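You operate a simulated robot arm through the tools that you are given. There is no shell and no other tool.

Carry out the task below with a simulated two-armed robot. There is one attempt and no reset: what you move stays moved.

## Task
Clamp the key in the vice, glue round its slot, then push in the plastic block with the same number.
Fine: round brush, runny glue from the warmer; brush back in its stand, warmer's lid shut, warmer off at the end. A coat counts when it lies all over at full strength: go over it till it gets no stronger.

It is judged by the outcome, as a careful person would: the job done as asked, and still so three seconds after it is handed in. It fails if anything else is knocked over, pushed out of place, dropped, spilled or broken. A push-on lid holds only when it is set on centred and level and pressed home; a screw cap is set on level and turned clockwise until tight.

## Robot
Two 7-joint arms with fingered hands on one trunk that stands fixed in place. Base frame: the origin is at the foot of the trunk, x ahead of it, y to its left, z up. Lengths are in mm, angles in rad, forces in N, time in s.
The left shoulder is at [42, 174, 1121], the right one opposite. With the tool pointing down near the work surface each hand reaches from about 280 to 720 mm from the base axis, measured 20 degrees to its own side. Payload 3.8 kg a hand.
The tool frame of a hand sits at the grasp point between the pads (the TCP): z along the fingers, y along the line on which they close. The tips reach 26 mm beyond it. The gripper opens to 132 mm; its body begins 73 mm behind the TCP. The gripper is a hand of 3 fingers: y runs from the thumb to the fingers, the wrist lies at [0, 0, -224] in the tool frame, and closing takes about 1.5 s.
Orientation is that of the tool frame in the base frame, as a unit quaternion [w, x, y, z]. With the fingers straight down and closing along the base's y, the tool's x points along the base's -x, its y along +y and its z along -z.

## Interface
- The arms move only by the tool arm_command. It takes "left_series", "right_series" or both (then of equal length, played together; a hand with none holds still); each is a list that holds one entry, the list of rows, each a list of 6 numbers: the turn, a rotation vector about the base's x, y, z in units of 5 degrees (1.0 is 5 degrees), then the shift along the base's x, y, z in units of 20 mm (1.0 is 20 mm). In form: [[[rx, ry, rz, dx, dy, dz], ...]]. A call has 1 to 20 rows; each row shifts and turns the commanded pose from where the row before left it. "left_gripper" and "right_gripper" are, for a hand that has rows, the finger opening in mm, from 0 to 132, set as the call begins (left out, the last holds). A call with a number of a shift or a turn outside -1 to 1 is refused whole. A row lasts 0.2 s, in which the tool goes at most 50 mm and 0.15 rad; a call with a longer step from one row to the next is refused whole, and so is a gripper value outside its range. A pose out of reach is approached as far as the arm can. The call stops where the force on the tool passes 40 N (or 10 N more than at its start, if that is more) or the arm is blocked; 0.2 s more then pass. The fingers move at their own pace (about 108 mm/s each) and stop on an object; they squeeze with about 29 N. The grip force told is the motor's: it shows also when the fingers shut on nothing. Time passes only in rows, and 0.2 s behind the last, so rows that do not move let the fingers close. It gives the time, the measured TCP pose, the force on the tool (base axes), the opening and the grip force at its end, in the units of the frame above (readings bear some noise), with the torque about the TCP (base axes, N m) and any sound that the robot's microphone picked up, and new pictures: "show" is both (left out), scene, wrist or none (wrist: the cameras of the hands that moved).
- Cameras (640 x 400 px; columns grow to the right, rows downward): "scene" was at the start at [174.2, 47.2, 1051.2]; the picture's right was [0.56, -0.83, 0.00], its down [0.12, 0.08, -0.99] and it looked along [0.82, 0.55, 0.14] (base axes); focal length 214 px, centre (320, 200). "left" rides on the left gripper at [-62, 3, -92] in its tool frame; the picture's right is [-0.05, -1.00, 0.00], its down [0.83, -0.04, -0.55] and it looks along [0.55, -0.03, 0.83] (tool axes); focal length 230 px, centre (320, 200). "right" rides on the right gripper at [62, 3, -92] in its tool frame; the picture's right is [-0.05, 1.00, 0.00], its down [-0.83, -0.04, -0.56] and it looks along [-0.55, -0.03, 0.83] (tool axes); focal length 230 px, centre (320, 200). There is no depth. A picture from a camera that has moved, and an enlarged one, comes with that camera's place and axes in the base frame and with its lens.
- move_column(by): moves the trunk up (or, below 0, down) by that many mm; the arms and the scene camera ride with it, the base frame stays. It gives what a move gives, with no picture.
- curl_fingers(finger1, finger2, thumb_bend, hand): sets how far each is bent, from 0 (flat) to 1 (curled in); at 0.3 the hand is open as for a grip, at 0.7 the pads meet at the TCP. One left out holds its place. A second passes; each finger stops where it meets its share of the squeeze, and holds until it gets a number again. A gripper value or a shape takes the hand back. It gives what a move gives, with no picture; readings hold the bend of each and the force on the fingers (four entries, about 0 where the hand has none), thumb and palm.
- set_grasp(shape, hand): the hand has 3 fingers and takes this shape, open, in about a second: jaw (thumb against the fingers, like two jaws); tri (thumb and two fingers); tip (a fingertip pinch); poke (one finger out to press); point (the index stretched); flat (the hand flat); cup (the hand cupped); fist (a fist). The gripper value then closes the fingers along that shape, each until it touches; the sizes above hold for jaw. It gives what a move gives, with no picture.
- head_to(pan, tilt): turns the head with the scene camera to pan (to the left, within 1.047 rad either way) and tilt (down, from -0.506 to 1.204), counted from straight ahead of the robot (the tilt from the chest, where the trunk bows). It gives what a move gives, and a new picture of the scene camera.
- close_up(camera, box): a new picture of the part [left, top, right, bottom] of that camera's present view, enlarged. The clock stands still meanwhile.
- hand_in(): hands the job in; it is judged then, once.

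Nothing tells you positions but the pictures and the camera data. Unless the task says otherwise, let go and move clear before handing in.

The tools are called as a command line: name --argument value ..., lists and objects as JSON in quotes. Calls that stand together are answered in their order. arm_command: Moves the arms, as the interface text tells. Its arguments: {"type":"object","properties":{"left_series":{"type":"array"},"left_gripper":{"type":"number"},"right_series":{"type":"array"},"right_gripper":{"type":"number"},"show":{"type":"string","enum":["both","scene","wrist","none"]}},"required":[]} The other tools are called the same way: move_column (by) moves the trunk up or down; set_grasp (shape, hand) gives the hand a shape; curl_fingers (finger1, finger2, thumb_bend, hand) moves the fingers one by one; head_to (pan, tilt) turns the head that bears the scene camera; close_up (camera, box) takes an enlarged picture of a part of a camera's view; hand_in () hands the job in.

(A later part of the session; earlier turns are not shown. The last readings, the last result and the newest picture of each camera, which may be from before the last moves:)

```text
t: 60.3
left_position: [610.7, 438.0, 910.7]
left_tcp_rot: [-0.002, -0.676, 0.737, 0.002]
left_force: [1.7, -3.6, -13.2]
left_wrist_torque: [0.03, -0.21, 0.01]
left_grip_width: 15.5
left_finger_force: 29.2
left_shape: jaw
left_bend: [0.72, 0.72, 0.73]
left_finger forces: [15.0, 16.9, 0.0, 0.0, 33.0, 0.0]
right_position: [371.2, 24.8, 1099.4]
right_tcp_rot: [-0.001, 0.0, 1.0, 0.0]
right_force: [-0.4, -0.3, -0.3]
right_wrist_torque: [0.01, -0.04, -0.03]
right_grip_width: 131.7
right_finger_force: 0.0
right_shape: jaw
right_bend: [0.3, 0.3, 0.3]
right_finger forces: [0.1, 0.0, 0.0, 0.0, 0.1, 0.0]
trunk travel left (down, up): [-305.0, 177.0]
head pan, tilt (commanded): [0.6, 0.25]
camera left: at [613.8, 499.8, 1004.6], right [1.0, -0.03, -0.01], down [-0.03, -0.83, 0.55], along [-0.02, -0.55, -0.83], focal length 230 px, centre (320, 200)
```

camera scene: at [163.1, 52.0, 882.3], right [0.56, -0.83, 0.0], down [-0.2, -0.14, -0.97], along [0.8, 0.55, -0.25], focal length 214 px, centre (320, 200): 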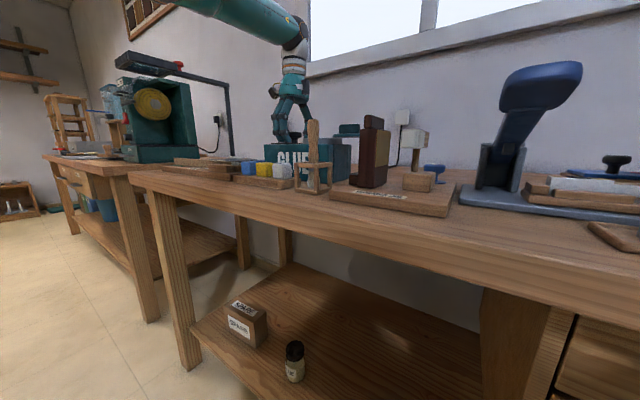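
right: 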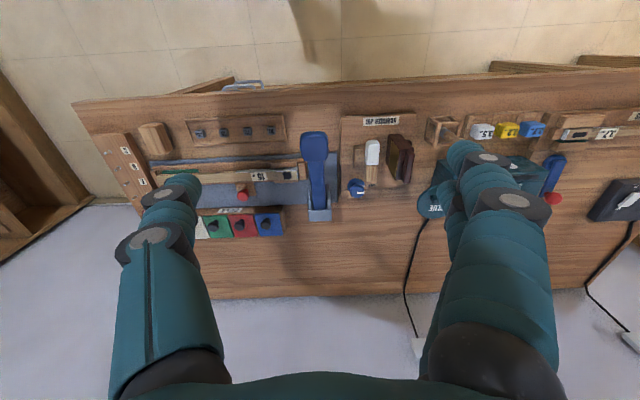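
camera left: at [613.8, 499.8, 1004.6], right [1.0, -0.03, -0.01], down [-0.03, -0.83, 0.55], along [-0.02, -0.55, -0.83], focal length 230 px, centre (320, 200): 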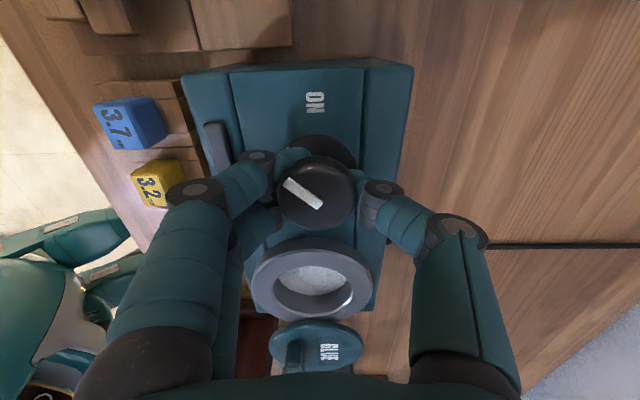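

Regripped with the pointer midway. I'll turn the remaining ~45°.

arm_command --left_series '[[[0, 0, -1, 0, 0, 0], [0, 0, -1, 0, 0, 0], [0, 0, -1, 0, 0, 0], [0, 0, -1, 0, 0, 0], [0, 0, -1, 0, 0, 0], [0, 0, -1, 0, 0, 0], [0, 0, -1, 0, 0, 0], [0, 0, -1, 0, 0, 0], [0, 0, -1, 0, 0, 0], [0, 0, 0, 0, 0, 0]]]' --show "wrist"

close_up --camera "left" --box '[200, 80, 440, 280]'

```text
t: 62.5
left_position: [610.4, 438.0, 911.2]
left_tcp_rot: [-0.001, -0.342, 0.94, 0.001]
left_force: [-8.1, -10.8, -21.9]
left_wrist_torque: [-0.08, -0.1, 0.05]
left_grip_width: 15.2
left_finger_force: 28.5
left_shape: jaw
left_bend: [0.72, 0.71, 0.73]
left_finger forces: [13.3, 22.9, 0.0, 0.0, 34.8, 0.1]
right_position: [372.0, 25.0, 1098.3]
right_tcp_rot: [0.0, 0.0, 1.0, 0.001]
right_force: [-0.4, 0.5, 0.5]
right_wrist_torque: [0.01, -0.02, 0.01]
right_grip_width: 132.0
right_finger_force: 0.0
right_shape: jaw
right_bend: [0.3, 0.3, 0.3]
right_finger forces: [0.0, 0.0, 0.1, 0.0, 0.0, 0.0]
trunk travel left (down, up): [-305.0, 177.0]
head pan, tilt (commanded): [0.6, 0.25]
camera left: at [655.7, 480.0, 1004.5], right [0.68, -0.73, 0.0], down [-0.61, -0.57, 0.56], along [-0.41, -0.38, -0.83], focal length 230 px, centre (320, 200)
```

left: 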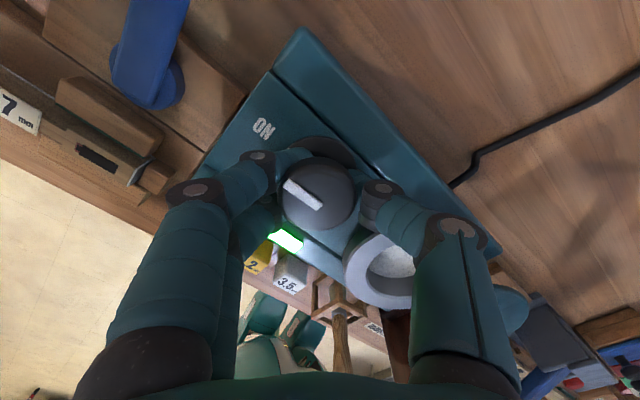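

```text
2.00 times, centred on (320, 180) of left
camera zoom: at [655.7, 480.0, 1004.5], right [0.68, -0.73, 0.0], down [-0.61, -0.57, 0.56], along [-0.41, -0.38, -0.83], focal length 460 px, centre (320, 240)
```

zoom: 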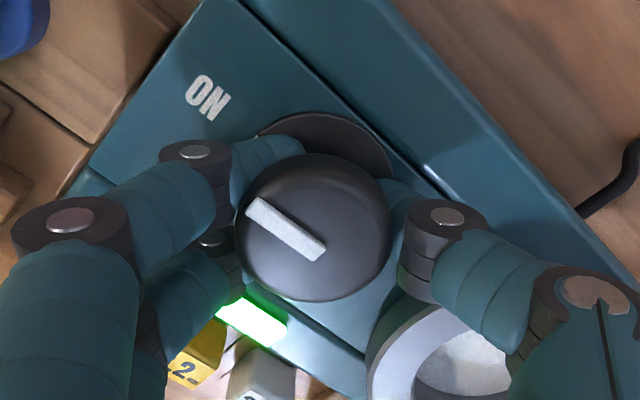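

The indicator bar lit up green, so the warmer is on. I'll release and rise straight up to check the pointer.

arm_command --left_series '[[[0, 0, 0, 0, 0, 0], [0, 0, 0, 0, 0, 0], [0, 0, 0, 0, 0, 0], [0, 0, 0, 0, 0, 0], [0, 0, 0, 0, 0, 0], [0, 0, 0, 0, 0, 0.5], [0, 0, 0, 0, 0, 0.7], [0, 0, 0, -0.2, 0, 0.7], [0, 0, 0, -0.5, 0, 0.7]]]' --left_gripper 70 --show "wrist"

close_up --camera "left" --box '[220, 60, 460, 260]'

```text
t: 64.5
left_position: [597.8, 438.7, 964.1]
left_tcp_rot: [0.001, -0.344, 0.939, 0.002]
left_force: [-0.7, 0.1, 0.1]
left_wrist_torque: [-0.03, 0.02, 0.02]
left_grip_width: 69.3
left_finger_force: 0.1
left_shape: jaw
left_bend: [0.72, 0.72, 0.7]
left_finger forces: [0.0, 0.1, 0.0, 0.0, 0.1, 0.0]
right_position: [370.7, 23.8, 1100.3]
right_tcp_rot: [0.0, 0.0, 1.0, 0.0]
right_force: [0.4, 0.4, 0.0]
right_wrist_torque: [-0.06, -0.03, 0.01]
right_grip_width: 132.1
right_finger_force: 0.0
right_shape: jaw
right_bend: [0.3, 0.3, 0.3]
right_finger forces: [0.0, 0.0, 0.0, 0.0, 0.0, 0.0]
trunk travel left (down, up): [-305.0, 177.0]
head pan, tilt (commanded): [0.6, 0.25]
camera left: at [641.6, 479.8, 1058.6], right [0.68, -0.73, 0.0], down [-0.61, -0.57, 0.55], along [-0.41, -0.38, -0.83], focal length 230 px, centre (320, 200)
```

left: 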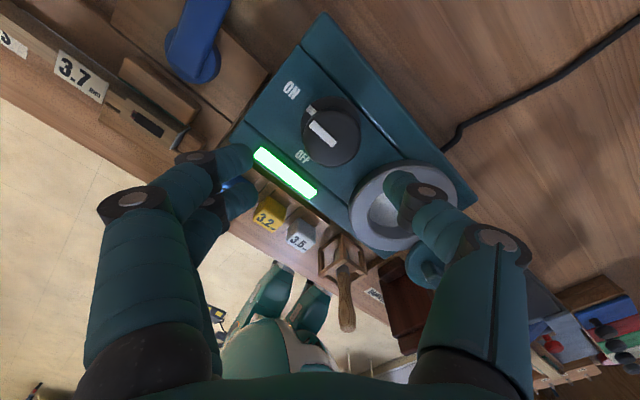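

```text
2.00 times, centred on (340, 160) of left
camera zoom: at [641.6, 479.8, 1058.6], right [0.68, -0.73, 0.0], down [-0.61, -0.57, 0.55], along [-0.41, -0.38, -0.83], focal length 460 px, centre (280, 280)
```

zoom: 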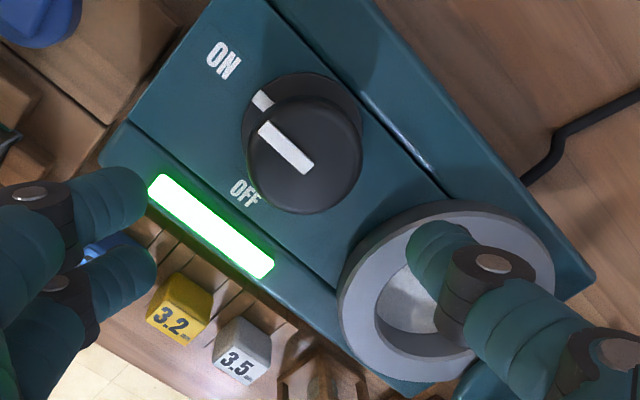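

The pointer is at ON and the lamp is lit. Next is the vice lever; I'll move over toward it with the hand in the starting yaw, leaning the fingers outward to gain reach, and take a close look.

arm_command --left_series '[[[0, 0, -1, -0.36, 0.5, 0], [0, 0, -1, -0.36, 0.5, 0], [0, 0, -1, -0.36, 0.5, 0], [0, 0, -1, -0.36, 0.5, 0], [0, 0, -1, -0.36, 0.5, 0], [0, 0, -1, -0.36, 0.5, 0], [0, 0, -1, -0.36, 0.5, 0], [0, 0, -1, -0.36, 0.5, 0], [0.55, -0.835, 0, 0, 0, 0], [0.55, -0.835, 0, 0, 0, 0], [0.55, -0.835, 0, 0, 0, 0], [0.55, -0.835, 0, 0, 0, 0]]]' --show "both"

close_up --camera "left" --box '[180, 60, 460, 235]'

```text
t: 67.1
left_position: [538.6, 519.0, 964.9]
left_tcp_rot: [0.147, -0.001, 0.984, 0.097]
left_force: [-0.1, -0.3, -0.6]
left_wrist_torque: [0.01, 0.01, -0.01]
left_grip_width: 69.5
left_finger_force: 0.0
left_shape: jaw
left_bend: [0.72, 0.72, 0.7]
left_finger forces: [0.0, 0.0, 0.0, 0.0, 0.0, 0.0]
right_position: [371.3, 24.6, 1097.8]
right_tcp_rot: [0.0, 0.0, 1.0, 0.0]
right_force: [0.5, -0.3, -0.2]
right_wrist_torque: [0.0, 0.01, -0.01]
right_grip_width: 131.9
right_finger_force: 0.1
right_shape: jaw
right_bend: [0.3, 0.3, 0.3]
right_finger forces: [0.0, 0.0, 0.1, 0.0, 0.0, 0.1]
trunk travel left (down, up): [-305.0, 177.0]
head pan, tilt (commanded): [0.6, 0.25]
camera scene: at [164.0, 52.6, 881.9], right [0.56, -0.83, 0.0], down [-0.2, -0.14, -0.97], along [0.8, 0.55, -0.25], focal length 214 px, centre (320, 200)
camera left: at [571.0, 502.1, 1070.6], right [0.08, -0.98, -0.18], down [-0.95, -0.13, 0.27], along [-0.29, 0.15, -0.95], focal length 230 px, centre (320, 200)
```

scene: 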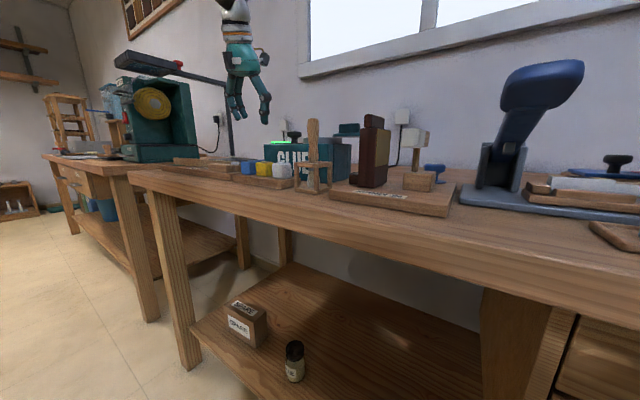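
left: 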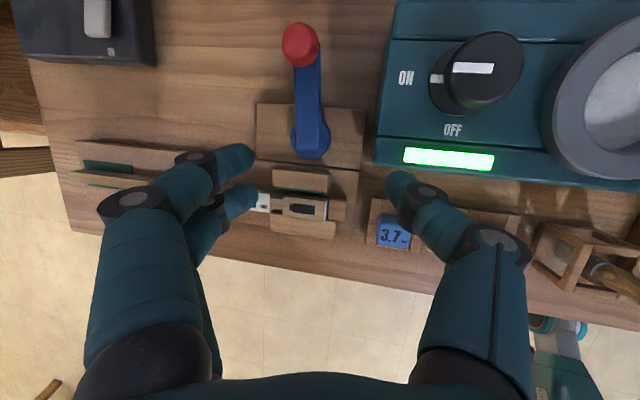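

```text
2.29 times, centred on (320, 148) of left
camera zoom: at [571.0, 502.1, 1070.6], right [0.08, -0.98, -0.18], down [-0.95, -0.13, 0.27], along [-0.29, 0.15, -0.95], focal length 526 px, centre (320, 320)
```

zoom: 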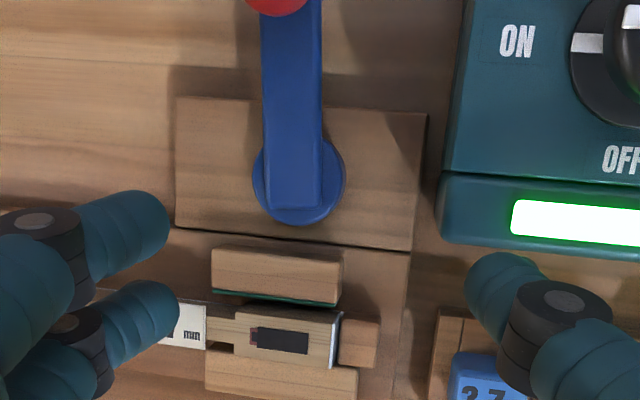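

The lever's red ball stands near (636, 563, 860), about 75 mm out from the hub at (561, 552, 820); it must swing toward +y since the warmer blocks the other way. I'll lean the hand further (35°), yaw it so thumb and fingers will straddle the ball level, and go above it.

arm_command --left_series '[[[-0.269, -0.177, 0.886, 0, 0, 0], [-0.269, -0.177, 0.886, 0, 0, 0], [-0.269, -0.177, 0.886, 0, 0, 0], [-0.269, -0.177, 0.886, 0, 0, 0], [-0.269, -0.177, 0.886, 0, 0, 0], [-0.269, -0.177, 0.886, 0, 0, 0], [-0.269, -0.177, 0.886, 0, 0, 0], [0.55, -0.835, 0, 0.2, 0.1, 0], [0.55, -0.835, 0, 0.2, 0.1, 0], [0.55, -0.835, 0, 0.2, 0.1, 0], [0, 0, 0, 0.8, 0.3, -0.2], [0, 0, 0, 0.8, 0.3, -0.3], [0, 0, 0, 0.8, 0.4, -0.3], [0, 0, 0, 0.8, 0.4, -0.3]]]' --left_gripper 80 --show "both"

close_up --camera "left" --box '[180, 60, 460, 235]'

```text
t: 70.1
left_position: [614.6, 553.0, 943.1]
left_tcp_rot: [0.288, -0.272, 0.914, 0.088]
left_force: [0.2, 0.7, 0.5]
left_wrist_torque: [0.01, 0.01, -0.01]
left_grip_width: 79.5
left_finger_force: 0.0
left_shape: jaw
left_bend: [0.71, 0.71, 0.71]
left_finger forces: [0.0, 0.0, 0.0, 0.0, 0.0, 0.0]
right_position: [372.4, 26.4, 1099.1]
right_tcp_rot: [0.0, 0.0, 1.0, 0.0]
right_force: [0.5, 0.2, -0.5]
right_wrist_torque: [0.0, 0.0, 0.0]
right_grip_width: 132.1
right_finger_force: 0.0
right_shape: jaw
right_bend: [0.3, 0.3, 0.3]
right_finger forces: [0.0, 0.0, 0.1, 0.0, 0.1, 0.1]
trunk travel left (down, up): [-305.0, 177.0]
head pan, tilt (commanded): [0.6, 0.25]
camera scene: at [164.3, 52.4, 881.8], right [0.56, -0.83, 0.0], down [-0.2, -0.14, -0.97], along [0.8, 0.55, -0.25], focal length 214 px, centre (320, 200)
camera left: at [612.3, 553.6, 1054.7], right [0.58, -0.81, 0.03], down [-0.81, -0.58, -0.02], along [0.03, -0.01, -1.0], focal length 230 px, centre (320, 200)
```

scene: 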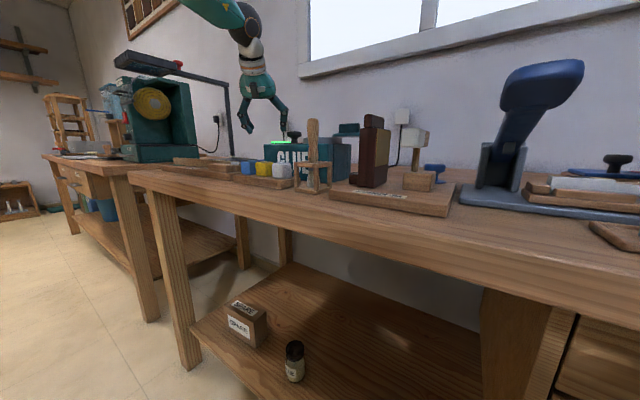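
left: 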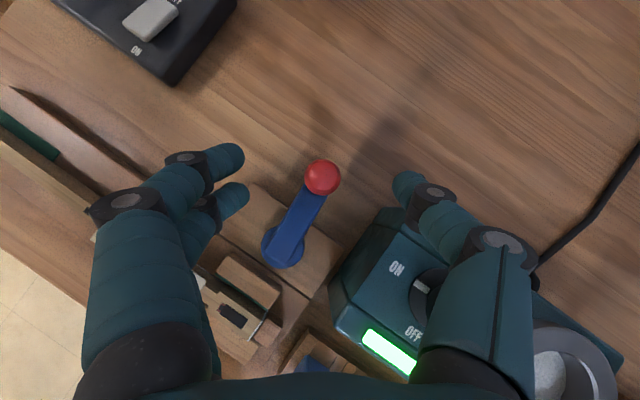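

```text
2.29 times, centred on (320, 148) of left
camera zoom: at [612.3, 553.6, 1054.7], right [0.58, -0.81, 0.03], down [-0.81, -0.58, -0.02], along [0.03, -0.01, -1.0], focal length 526 px, centre (320, 320)
```

zoom: 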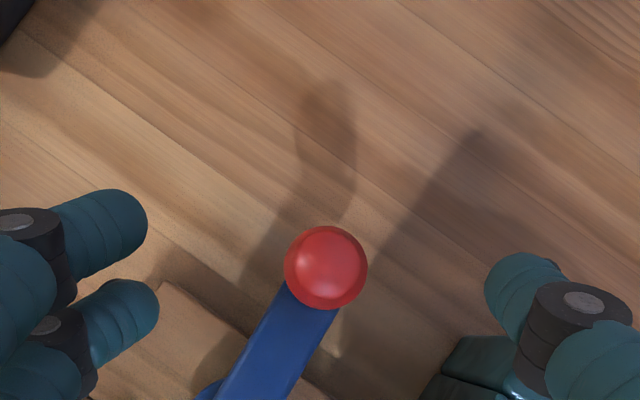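

From straight above, the ball is at (635, 561) and the hub at (561.5, 553.5). I'll descend so that thumb and fingers straddle the ball.

arm_command --left_series '[[[0, 0, 0, 0.2, 0.07, -0.7], [0, 0, 0, 0.2, 0.07, -0.7], [0, 0, 0, 0.15, 0.05, -0.8], [0, 0, 0, 0.15, 0.05, -0.8], [0, 0, 0, 0.12, 0.04, -0.8]]]' --left_gripper 70 --show "wrist"

close_up --camera "left" --box '[180, 60, 460, 235]'

```text
t: 71.3
left_position: [630.8, 559.0, 866.4]
left_tcp_rot: [0.289, -0.273, 0.914, 0.088]
left_force: [0.3, -0.1, 0.2]
left_wrist_torque: [0.0, -0.01, -0.04]
left_grip_width: 70.7
left_finger_force: 0.1
left_shape: jaw
left_bend: [0.72, 0.72, 0.7]
left_finger forces: [0.1, 0.0, 0.0, 0.0, 0.0, 0.0]
right_position: [370.2, 24.8, 1099.4]
right_tcp_rot: [0.001, 0.001, 1.0, 0.0]
right_force: [0.6, 0.1, -0.4]
right_wrist_torque: [0.0, -0.04, 0.0]
right_grip_width: 132.2
right_finger_force: 0.0
right_shape: jaw
right_bend: [0.3, 0.3, 0.3]
right_finger forces: [0.0, 0.0, 0.0, 0.1, 0.0, 0.0]
trunk travel left (down, up): [-305.0, 177.0]
head pan, tilt (commanded): [0.6, 0.25]
camera left: at [626.7, 559.4, 978.9], right [0.58, -0.81, 0.03], down [-0.81, -0.58, -0.02], along [0.03, -0.01, -1.0], focal length 230 px, centre (320, 200)
```

left: 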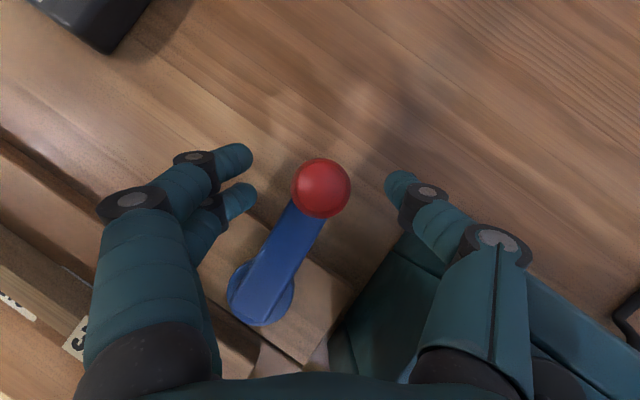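

```text
2.29 times, centred on (320, 148) of left
camera zoom: at [626.7, 559.4, 978.9], right [0.58, -0.81, 0.03], down [-0.81, -0.58, -0.02], along [0.03, -0.01, -1.0], focal length 526 px, centre (320, 320)
```

zoom: 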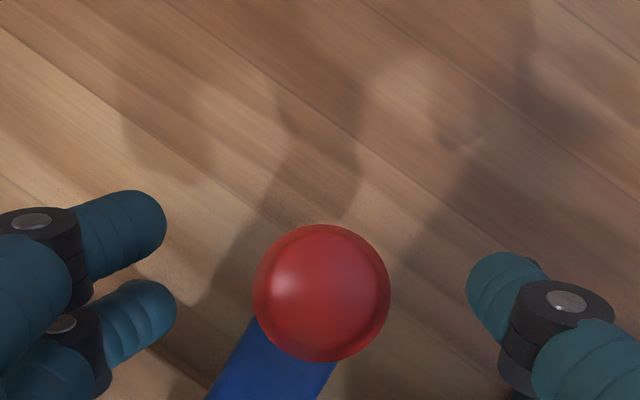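

The ball sits between thumb and fingers. I'll narrow the fingers to 38 mm around it and swing the lever along its arc, first half way, turning the hand along with it.

arm_command --left_series '[[[0, 0, 0, 0, 0, 0], [0, 0, 0, 0, 0, 0], [0, 0, 0, 0, 0, 0], [0, 0, 0, -0.075, 0.445, 0], [-0.482, -0.31, 0.819, -0.13, 0.435, 0], [-0.482, -0.31, 0.819, -0.18, 0.415, 0], [-0.482, -0.31, 0.819, -0.23, 0.39, 0], [-0.482, -0.31, 0.819, -0.275, 0.355, 0], [-0.482, -0.31, 0.819, -0.315, 0.325, 0]]]' --left_gripper 38 --show "wrist"

close_up --camera "left" --box '[160, 60, 480, 260]'

```text
t: 73.3
left_position: [607.0, 604.4, 865.7]
left_tcp_rot: [0.298, -0.464, 0.834, 0.024]
left_force: [1.0, -0.6, 0.8]
left_wrist_torque: [0.02, -0.03, 0.0]
left_grip_width: 38.8
left_finger_force: 0.1
left_shape: jaw
left_bend: [0.73, 0.73, 0.7]
left_finger forces: [0.0, 0.0, 0.0, 0.1, 0.7, 0.0]
right_position: [370.8, 25.8, 1098.8]
right_tcp_rot: [0.0, 0.0, 1.0, 0.0]
right_force: [0.2, 0.0, 0.2]
right_wrist_torque: [0.04, -0.01, 0.0]
right_grip_width: 131.8
right_finger_force: 0.1
right_shape: jaw
right_bend: [0.3, 0.3, 0.3]
right_finger forces: [0.0, 0.0, 0.0, 0.0, 0.0, 0.1]
trunk travel left (down, up): [-305.0, 177.0]
head pan, tilt (commanded): [0.6, 0.25]
camera left: at [584.4, 624.3, 974.5], right [0.81, -0.53, 0.27], down [-0.56, -0.83, 0.04], along [0.2, -0.18, -0.96], focal length 230 px, centre (320, 200)
```

left: 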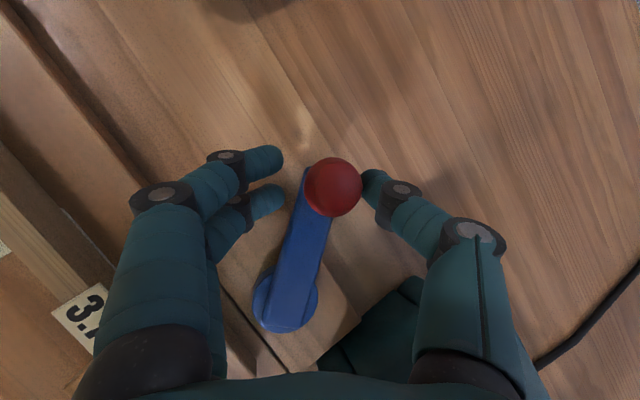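

```text
2.00 times, centred on (320, 160) of left
camera zoom: at [584.4, 624.3, 974.5], right [0.81, -0.53, 0.27], down [-0.56, -0.83, 0.04], along [0.2, -0.18, -0.96], focal length 460 px, centre (320, 280)
```

zoom: 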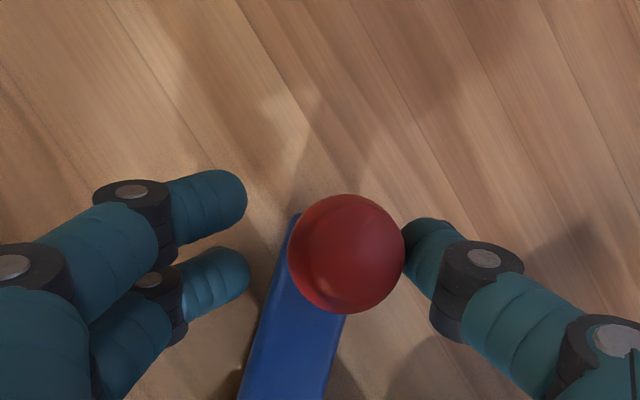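

The lever follows freely with the thumb on the ball. I'll continue the arc.

arm_command --left_series '[[[-0.482, -0.31, 0.819, -0.355, 0.28, 0], [-0.482, -0.31, 0.819, -0.385, 0.235, 0], [-0.482, -0.31, 0.819, -0.41, 0.19, 0], [-0.482, -0.31, 0.819, -0.43, 0.135, 0], [-0.482, -0.31, 0.819, -0.445, 0.08, 0]]]' --show "wrist"

```text
t: 74.5
left_position: [566.1, 623.9, 866.4]
left_tcp_rot: [0.294, -0.634, 0.714, -0.043]
left_force: [1.0, 0.8, 0.7]
left_wrist_torque: [0.01, -0.02, 0.01]
left_grip_width: 38.6
left_finger_force: 0.0
left_shape: jaw
left_bend: [0.73, 0.73, 0.7]
left_finger forces: [0.0, 0.1, 0.1, 0.0, 0.8, 0.0]
right_position: [370.9, 24.6, 1099.2]
right_tcp_rot: [0.0, 0.0, 1.0, 0.0]
right_force: [0.4, 0.3, -0.2]
right_wrist_torque: [0.05, 0.0, 0.0]
right_grip_width: 131.7
right_finger_force: 0.1
right_shape: jaw
right_bend: [0.3, 0.3, 0.3]
right_finger forces: [0.1, 0.0, 0.1, 0.0, 0.0, 0.0]
trunk travel left (down, up): [-305.0, 177.0]
head pan, tilt (commanded): [0.6, 0.25]
camera left: at [521.2, 652.5, 964.0], right [0.88, -0.14, 0.45], down [-0.24, -0.95, 0.17], along [0.41, -0.26, -0.88], focal length 230 px, centre (320, 200)
```

left: 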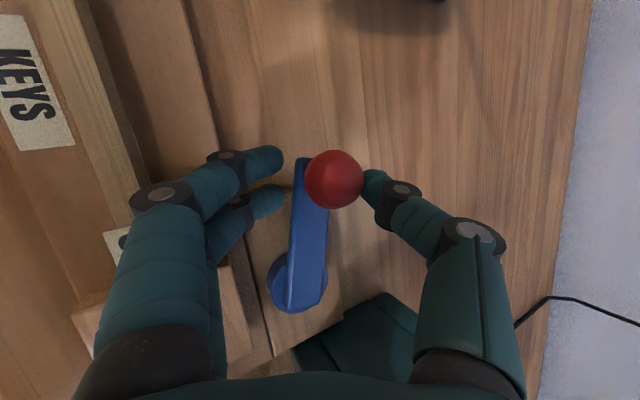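

The lever is near 80° with hardly any force. I'll push on in small steps and watch for the cam to bite.

arm_command --left_series '[[[-0.482, -0.31, 0.819, -0.25, 0.02, 0], [0, 0, 0, -0.25, 0, 0], [0, 0, 0, -0.2, 0, 0], [0, 0, 0, -0.2, -0.01, 0]]]' --show "wrist"

close_up --camera "left" --box '[60, 160, 380, 360]'

```text
t: 75.5
left_position: [549.6, 622.4, 866.7]
left_tcp_rot: [0.293, -0.663, 0.686, -0.056]
left_force: [2.6, -0.6, 0.5]
left_wrist_torque: [0.02, 0.0, 0.02]
left_grip_width: 39.5
left_finger_force: 0.1
left_shape: jaw
left_bend: [0.73, 0.73, 0.7]
left_finger forces: [0.0, 0.0, 0.0, 0.1, 2.1, 0.0]
right_position: [371.4, 24.8, 1099.1]
right_tcp_rot: [0.0, 0.0, 1.0, 0.0]
right_force: [1.1, 0.2, -0.1]
right_wrist_torque: [-0.01, -0.01, 0.02]
right_grip_width: 131.9
right_finger_force: 0.0
right_shape: jaw
right_bend: [0.3, 0.3, 0.3]
right_finger forces: [0.0, 0.0, 0.1, 0.0, 0.1, 0.0]
trunk travel left (down, up): [-305.0, 177.0]
head pan, tilt (commanded): [0.6, 0.25]
camera left: at [499.4, 652.9, 961.4], right [0.87, -0.06, 0.48], down [-0.18, -0.96, 0.2], along [0.45, -0.27, -0.85], focal length 230 px, centre (320, 200)
```

left: 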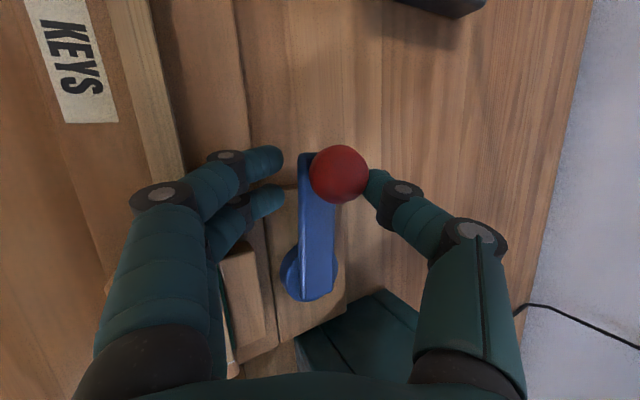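

```text
2.00 times, centred on (220, 260) of left
camera zoom: at [499.4, 652.9, 961.4], right [0.87, -0.06, 0.48], down [-0.18, -0.96, 0.2], along [0.45, -0.27, -0.85], focal length 460 px, centre (520, 80)
```

zoom: 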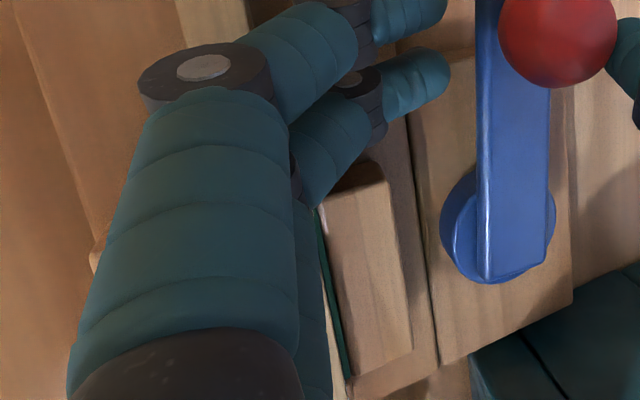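

The ball is at about (565, 633), i.e. the lever near 87°. I'll keep pushing a little and watch the force.

arm_command --left_series '[[[0, 0, 0, -0.2, 0, 0], [0, 0, 0, -0.2, 0, 0], [0, 0, 0, -0.2, -0.02, 0]]]' --show "wrist"

```text
t: 76.3
left_position: [539.1, 622.8, 867.5]
left_tcp_rot: [0.294, -0.662, 0.687, -0.057]
left_force: [13.1, -1.3, 1.0]
left_wrist_torque: [0.0, 0.1, -0.08]
left_grip_width: 44.6
left_finger_force: 0.0
left_shape: jaw
left_bend: [0.73, 0.74, 0.7]
left_finger forces: [0.0, 3.6, 0.1, 0.0, 8.0, 0.0]
right_position: [371.7, 25.0, 1098.7]
right_tcp_rot: [-0.001, 0.0, 1.0, 0.001]
right_force: [-0.1, 0.1, -0.1]
right_wrist_torque: [0.0, -0.02, -0.03]
right_grip_width: 131.8
right_finger_force: 0.0
right_shape: jaw
right_bend: [0.3, 0.3, 0.3]
right_finger forces: [0.0, 0.0, 0.1, 0.0, 0.1, 0.1]
trunk travel left (down, up): [-305.0, 177.0]
head pan, tilt (commanded): [0.6, 0.25]
camera left: at [489.2, 652.1, 962.6], right [0.87, -0.07, 0.48], down [-0.19, -0.96, 0.2], along [0.45, -0.27, -0.85], focal length 230 px, centre (320, 200)
```

left: 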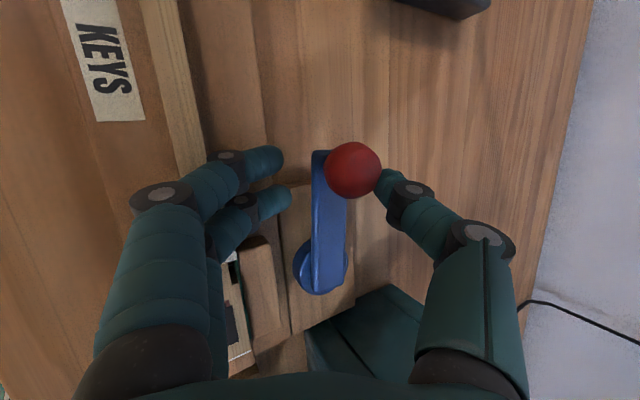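

The lever stopped (about 87–90°) and the force rose to 13 N, so it is probably at its end. I'll back off, rise, and inspect the jaws.

arm_command --left_series '[[[0, 0, 0, 0.4, 0, 0], [0, 0, 0, 0.2, 0, 0.2], [0, 0, 0, 0, 0, 0.8], [0, 0, 0, 0, 0, 0.9], [0, 0, 0, -0.5, -0.3, 0.9], [0, 0, 0, -0.9, -0.5, 0.8], [0, 0, 0, -0.9, -0.5, 0.6]]]' --left_gripper 70 --show "wrist"

close_up --camera "left" --box '[160, 150, 480, 350]'

```text
t: 77.9
left_position: [502.9, 595.9, 951.2]
left_tcp_rot: [0.292, -0.664, 0.687, -0.056]
left_force: [-0.9, 0.2, 0.0]
left_wrist_torque: [0.02, 0.02, 0.0]
left_grip_width: 69.2
left_finger_force: 0.1
left_shape: jaw
left_bend: [0.72, 0.72, 0.7]
left_finger forces: [0.0, 0.0, 0.0, 0.0, 0.0, 0.0]
right_position: [371.0, 24.9, 1100.3]
right_tcp_rot: [-0.001, 0.0, 1.0, 0.0]
right_force: [-1.0, 0.2, 0.5]
right_wrist_torque: [0.0, 0.0, -0.02]
right_grip_width: 132.0
right_finger_force: 0.0
right_shape: jaw
right_bend: [0.3, 0.3, 0.3]
right_finger forces: [0.0, 0.1, 0.0, 0.0, 0.1, 0.0]
trunk travel left (down, up): [-305.0, 177.0]
head pan, tilt (commanded): [0.6, 0.25]
camera left: at [453.8, 625.5, 1046.4], right [0.87, -0.06, 0.48], down [-0.18, -0.96, 0.2], along [0.45, -0.27, -0.85], focal length 230 px, centre (320, 200)
```

left: 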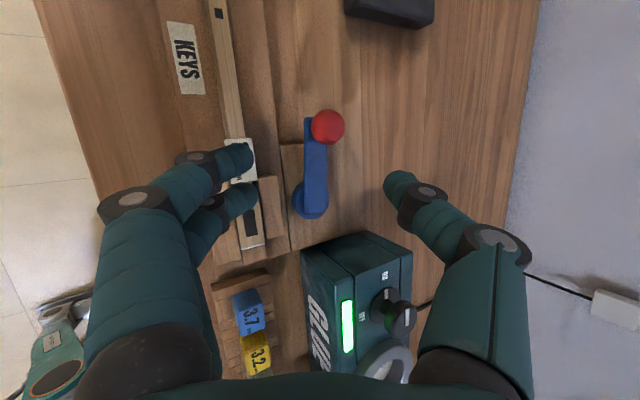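

```text
2.00 times, centred on (320, 250) of left
camera zoom: at [453.8, 625.5, 1046.4], right [0.87, -0.06, 0.48], down [-0.18, -0.96, 0.2], along [0.45, -0.27, -0.85], focal length 460 px, centre (320, 100)
```

zoom: 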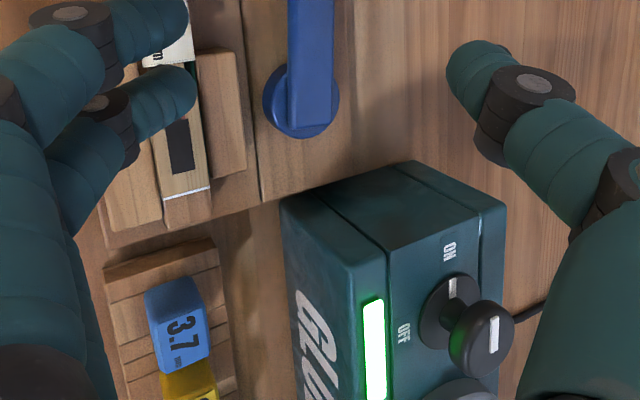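

The felted jaw now sits against the key and the lever is at about a right angle. I'll bring the hand upright again and look at the slot more closely.

arm_command --left_series '[[[0.0755, 0.394, -0.896, 0.058, -0.134, -0.016], [0.0755, 0.394, -0.896, 0.058, -0.134, -0.016], [0.0755, 0.394, -0.896, 0.058, -0.134, -0.016], [0.0755, 0.394, -0.896, 0.058, -0.134, -0.016], [0.0755, 0.394, -0.896, 0.058, -0.134, -0.016], [0.0755, 0.394, -0.896, 0.058, -0.134, -0.016], [0.0755, 0.394, -0.896, 0.058, -0.134, -0.016], [0.0755, 0.394, -0.896, 0.058, -0.134, -0.016], [0.0755, 0.394, -0.896, 0.058, -0.134, -0.016], [0.0755, 0.394, -0.896, 0.058, -0.134, -0.016], [0.0755, 0.394, -0.896, 0.058, -0.134, -0.016], [0.0755, 0.394, -0.896, 0.058, -0.134, -0.016], [0.0755, 0.394, -0.896, 0.058, -0.134, -0.016], [0.0755, 0.394, -0.896, 0.058, -0.134, -0.016], [0.0755, 0.394, -0.896, 0.058, -0.134, -0.016], [0.0755, 0.394, -0.896, 0.058, -0.134, -0.016], [0.0755, 0.394, -0.896, 0.058, -0.134, -0.016], [0.0755, 0.394, -0.896, 0.058, -0.134, -0.016], [0.0755, 0.394, -0.896, 0.058, -0.134, -0.016]]]' --show "wrist"

close_up --camera "left" --box '[240, 130, 400, 230]'

close_up --camera "left" --box '[270, 160, 350, 210]'

```text
t: 81.9
left_position: [525.7, 546.2, 944.3]
left_tcp_rot: [0.0, 0.001, 1.0, 0.0]
left_force: [0.5, -0.4, 0.0]
left_wrist_torque: [-0.02, -0.01, 0.01]
left_grip_width: 69.2
left_finger_force: 0.0
left_shape: jaw
left_bend: [0.72, 0.72, 0.7]
left_finger forces: [0.0, 0.0, 0.0, 0.0, 0.0, 0.1]
right_position: [372.2, 25.8, 1099.0]
right_tcp_rot: [0.0, 0.0, 1.0, 0.0]
right_force: [0.3, -0.2, 0.3]
right_wrist_torque: [-0.03, 0.02, 0.03]
right_grip_width: 132.0
right_finger_force: 0.1
right_shape: jaw
right_bend: [0.3, 0.3, 0.3]
right_finger forces: [0.0, 0.0, 0.0, 0.1, 0.0, 0.1]
trunk travel left (down, up): [-305.0, 177.0]
head pan, tilt (commanded): [0.6, 0.25]
camera left: at [587.1, 548.9, 1038.6], right [0.05, -1.0, 0.0], down [-0.83, -0.04, 0.55], along [-0.55, -0.03, -0.83], focal length 230 px, centre (320, 200)
```

left: 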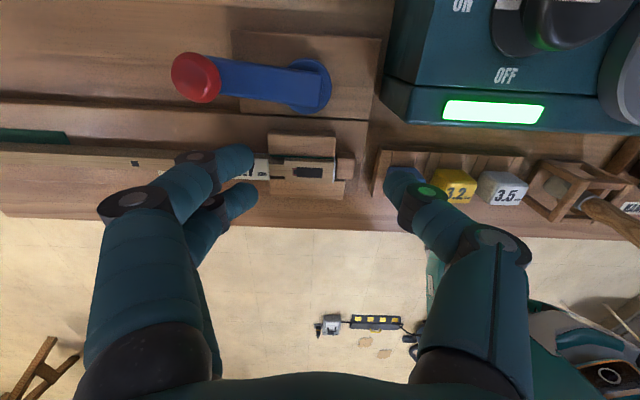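

```text
4.00 times, centred on (320, 180) of left
camera zoom: at [587.1, 548.9, 1038.6], right [0.05, -1.0, 0.0], down [-0.83, -0.04, 0.55], along [-0.55, -0.03, -0.83], focal length 920 px, centre (320, 280)
```

zoom: 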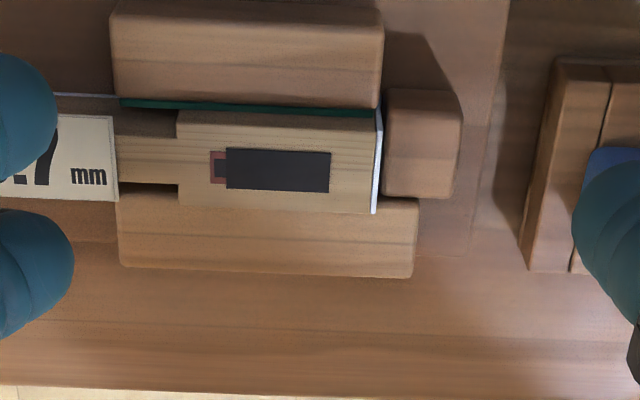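

```text
8.00 times, centred on (310, 185) of left
camera zoom: at [587.1, 548.9, 1038.6], right [0.05, -1.0, 0.0], down [-0.83, -0.04, 0.55], along [-0.55, -0.03, -0.83], focal length 1841 px, centre (400, 320)
```

zoom: 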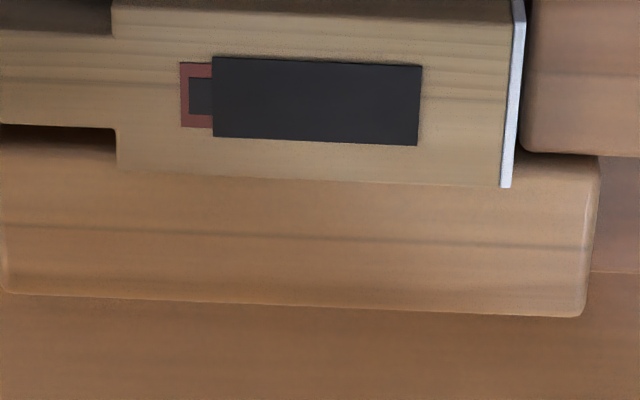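

The green felt is pressed against the key, so it's clamped. I'll enlarge the slot further to understand the dark and reddish areas.

close_up --camera "left" --box '[288, 162, 328, 187]'

close_up --camera "left" --box '[370, 150, 530, 250]'

```text
16.00 times, centred on (308, 174) of left
camera zoom: at [587.1, 548.9, 1038.6], right [0.05, -1.0, 0.0], down [-0.83, -0.04, 0.55], along [-0.55, -0.03, -0.83], focal length 3681 px, centre (512, 608)
```

zoom: 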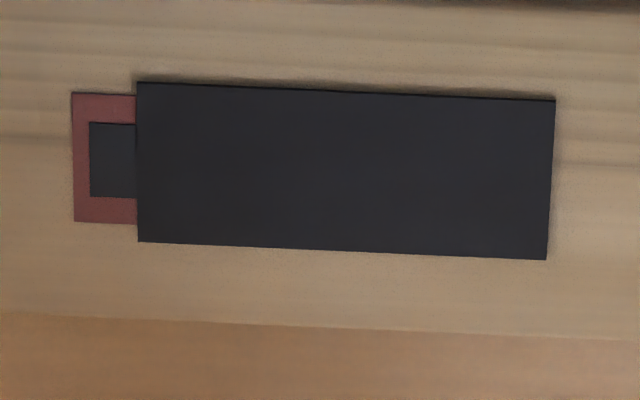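

```text
4.00 times, centred on (450, 200) of left
camera zoom: at [587.1, 548.9, 1038.6], right [0.05, -1.0, 0.0], down [-0.83, -0.04, 0.55], along [-0.55, -0.03, -0.83], focal length 920 px, centre (-200, 200)
```

zoom: 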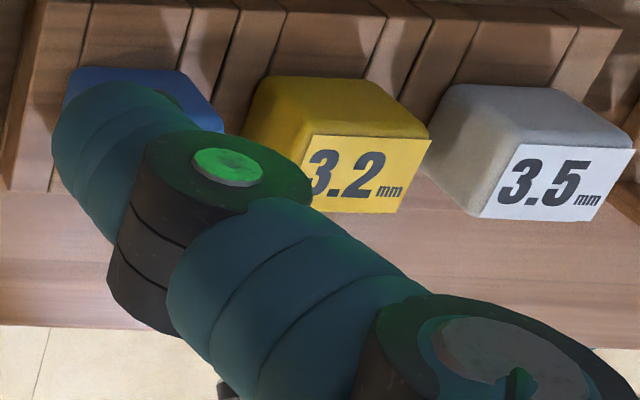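

The slot's dark rectangle spans roughly x 483–493, y 541–566 at z ≈ 843, with a reddish border at its left end. Next I'll fetch the brush: it stands upright at about (470, 276), handle top at z ≈ 923, so I'll turn to yaw 270° and go above it.

arm_command --left_series '[[[0, 0, 1, 0, -0.6, 0.5], [0, 0, 1, -0.15, -0.75, 0.5], [0, 0, 1, -0.15, -0.75, 0.5], [0, 0, 1, -0.15, -0.75, 0.5], [0, 0, 1, -0.15, -0.75, 0.5], [0, 0, 1, -0.15, -0.75, 0.3], [0, 0, 1, -0.15, -0.75, 0], [0, 0, 1, -0.15, -0.75, 0], [0, 0, 1, -0.15, -0.75, 0], [0, 0, 1, -0.15, -0.75, 0], [0, 0, 1, -0.15, -0.75, 0], [0, 0, 1, -0.15, -0.75, 0], [0, 0, 1, -0.15, -0.75, 0], [0, 0, 1, -0.15, -0.75, 0], [0, 0, 1, -0.15, -0.75, 0], [0, 0, 1, -0.2, -0.8, 0], [0, 0, 1, -0.2, -0.8, 0], [0, 0, 1, -0.2, -0.8, 0]]]' --left_gripper 80 --show "both"

close_up --camera "left" --box '[200, 100, 440, 250]'

close_up --camera "scene" --box '[250, 100, 450, 225]'

```text
t: 85.7
left_position: [472.0, 276.5, 1000.9]
left_tcp_rot: [-0.001, 0.708, -0.707, 0.0]
left_force: [0.4, -0.4, 0.4]
left_wrist_torque: [0.0, -0.04, 0.03]
left_grip_width: 79.5
left_finger_force: 0.0
left_shape: jaw
left_bend: [0.71, 0.71, 0.71]
left_finger forces: [0.0, 0.0, 0.0, 0.1, 0.1, 0.1]
right_position: [369.7, 25.8, 1099.7]
right_tcp_rot: [0.0, 0.0, 1.0, 0.0]
right_force: [-1.1, -0.8, 0.0]
right_wrist_torque: [0.01, -0.01, 0.0]
right_grip_width: 131.9
right_finger_force: 0.0
right_shape: jaw
right_bend: [0.3, 0.3, 0.3]
right_finger forces: [0.1, 0.0, 0.0, 0.1, 0.1, 0.0]
trunk travel left (down, up): [-305.0, 177.0]
head pan, tilt (commanded): [0.6, 0.25]
camera scene: at [164.0, 52.4, 881.9], right [0.56, -0.83, 0.0], down [-0.2, -0.14, -0.97], along [0.8, 0.55, -0.25], focal length 214 px, centre (320, 200)
camera left: at [468.6, 337.4, 1094.2], right [1.0, 0.05, 0.0], down [0.04, -0.83, 0.55], along [0.03, -0.55, -0.83], focal length 230 px, centre (320, 200)
```

scene: 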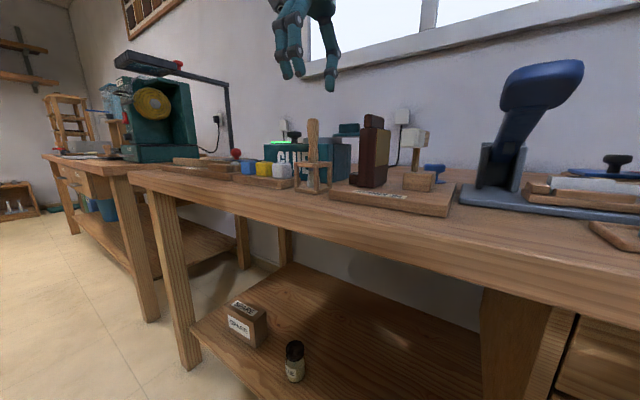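
left: 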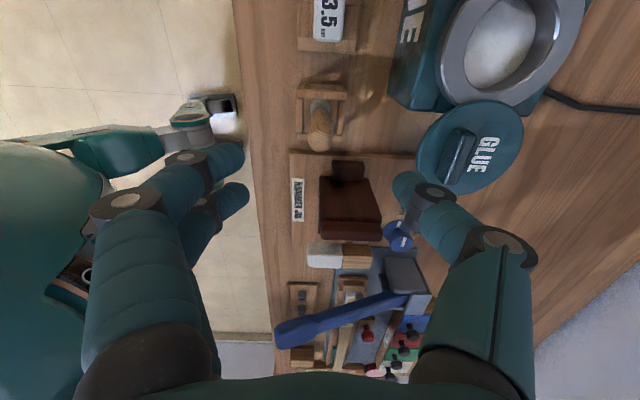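

```text
2.67 times, centred on (320, 175) of left
camera zoom: at [468.6, 337.4, 1094.2], right [1.0, 0.05, 0.0], down [0.04, -0.83, 0.55], along [0.03, -0.55, -0.83], focal length 614 px, centre (320, 267)
```

zoom: 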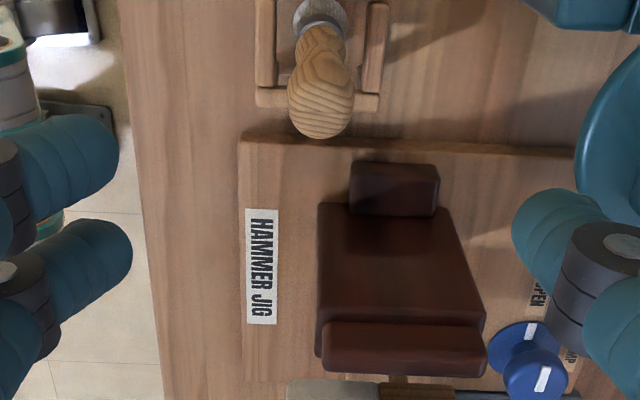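

```text
3.20 times, centred on (350, 162) of scene
camera zoom: at [164.0, 52.4, 881.9], right [0.56, -0.83, 0.0], down [-0.2, -0.14, -0.97], along [0.8, 0.55, -0.25], focal length 686 px, centre (224, 320)
```

zoom: 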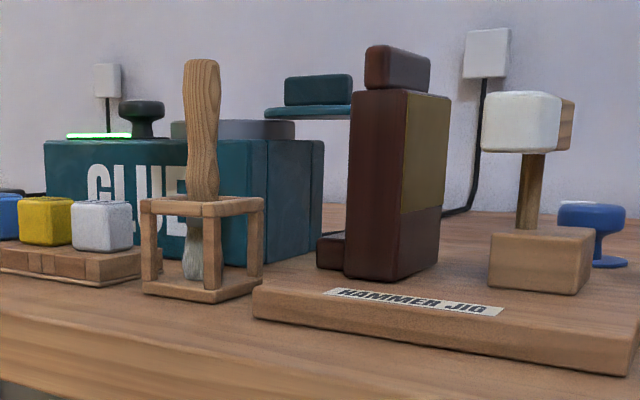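

The brush leans about 6° (top near (472, 277, 923), ferrule near (472, 287, 843)) in a cage whose top is near z = 851. I'll match that lean and descend with the fingers open to 64 mm around the handle.

arm_command --left_series '[[[0.6, 0, 0, 0, 0.05, -0.7], [0.6, 0, 0, 0, 0.05, -0.7], [0, 0, 0, 0, 0.03, -0.7], [0, 0, 0, 0, 0.02, -0.7], [0, 0, 0, 0, 0, 0]]]' --left_gripper 64 --show "wrist"

close_up --camera "left" --box '[200, 80, 440, 230]'

```text
t: 86.9
left_position: [472.2, 281.0, 943.7]
left_tcp_rot: [0.038, -0.706, 0.706, 0.038]
left_force: [0.1, -0.6, 0.7]
left_wrist_torque: [-0.02, 0.01, 0.01]
left_grip_width: 64.7
left_finger_force: 0.0
left_shape: jaw
left_bend: [0.73, 0.73, 0.7]
left_finger forces: [0.1, 0.0, 0.0, 0.1, 0.0, 0.1]
right_position: [371.0, 25.8, 1099.1]
right_tcp_rot: [0.0, 0.0, 1.0, 0.0]
right_force: [-0.4, -0.2, 0.3]
right_wrist_torque: [-0.01, -0.02, -0.01]
right_grip_width: 132.4
right_finger_force: 0.0
right_shape: jaw
right_bend: [0.3, 0.3, 0.3]
right_finger forces: [0.0, 0.0, 0.0, 0.0, 0.0, 0.0]
trunk travel left (down, up): [-305.0, 177.0]
head pan, tilt (commanded): [0.6, 0.25]
camera left: at [468.8, 331.3, 1043.6], right [1.0, 0.05, 0.01], down [0.04, -0.89, 0.46], along [0.03, -0.46, -0.89], focal length 230 px, centre (320, 200)
```

left: 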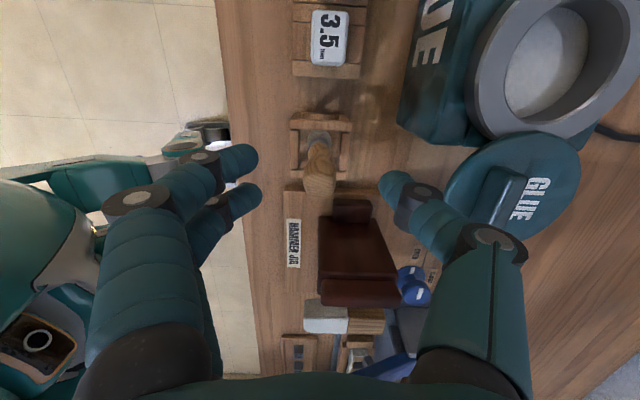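

```text
2.67 times, centred on (320, 155) of left
camera zoom: at [468.8, 331.3, 1043.6], right [1.0, 0.05, 0.01], down [0.04, -0.89, 0.46], along [0.03, -0.46, -0.89], focal length 614 px, centre (320, 320)
```

zoom: 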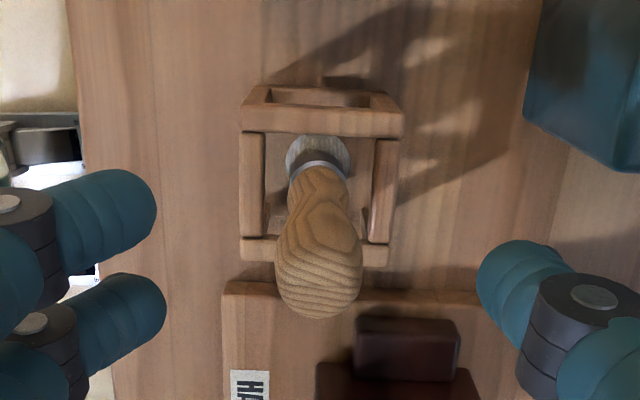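

The handle is centred between thumb and fingers. I'll descend 56 mm and close on it.

arm_command --left_series '[[[0, 0, 0, 0, 0, -0.7], [0, 0, 0, 0, 0, -0.7], [0, 0, 0, 0, 0, -0.7], [0, 0, 0, 0, 0, -0.65], [0, 0, 0, 0, 0, 0]]]' --show "wrist"

close_up --camera "left" --box '[200, 80, 440, 230]'

```text
t: 88.1
left_position: [470.6, 280.1, 889.3]
left_tcp_rot: [0.037, -0.706, 0.706, 0.037]
left_force: [-0.3, -0.2, -0.5]
left_wrist_torque: [-0.01, -0.03, 0.0]
left_grip_width: 64.7
left_finger_force: 0.1
left_shape: jaw
left_bend: [0.73, 0.73, 0.7]
left_finger forces: [0.0, 0.1, 0.0, 0.0, 0.1, 0.0]
right_position: [371.0, 24.7, 1100.1]
right_tcp_rot: [0.001, 0.001, 1.0, -0.001]
right_force: [-0.3, -0.3, 0.3]
right_wrist_torque: [0.0, -0.01, -0.03]
right_grip_width: 131.8
right_finger_force: 0.0
right_shape: jaw
right_bend: [0.3, 0.3, 0.3]
right_finger forces: [0.0, 0.0, 0.0, 0.1, 0.0, 0.0]
trunk travel left (down, up): [-305.0, 177.0]
head pan, tilt (commanded): [0.6, 0.25]
camera left: at [468.3, 330.9, 989.4], right [1.0, 0.05, 0.01], down [0.04, -0.89, 0.46], along [0.03, -0.46, -0.89], focal length 230 px, centre (320, 200)
```

left: 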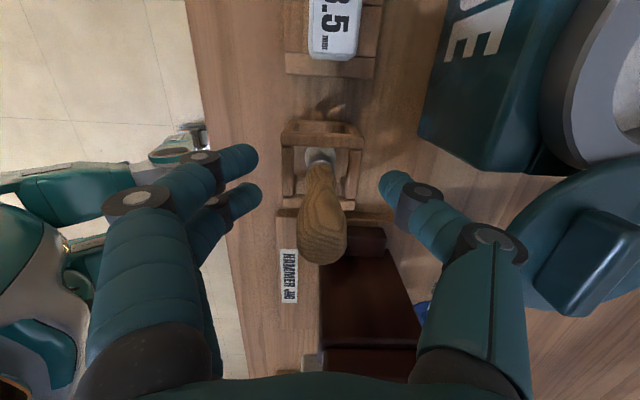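

```text
2.67 times, centred on (320, 155) of left
camera zoom: at [468.3, 330.9, 989.4], right [1.0, 0.05, 0.01], down [0.04, -0.89, 0.46], along [0.03, -0.46, -0.89], focal length 614 px, centre (320, 320)
```

zoom: 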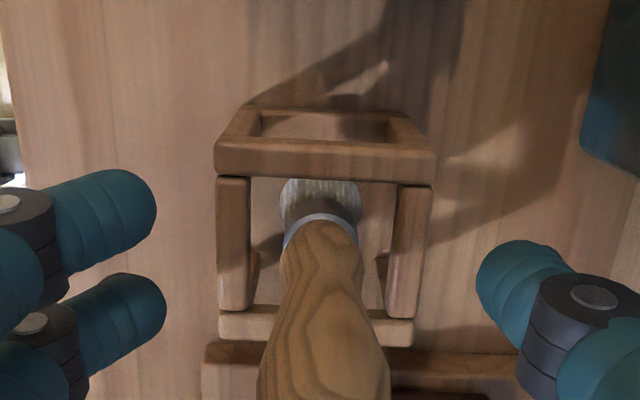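

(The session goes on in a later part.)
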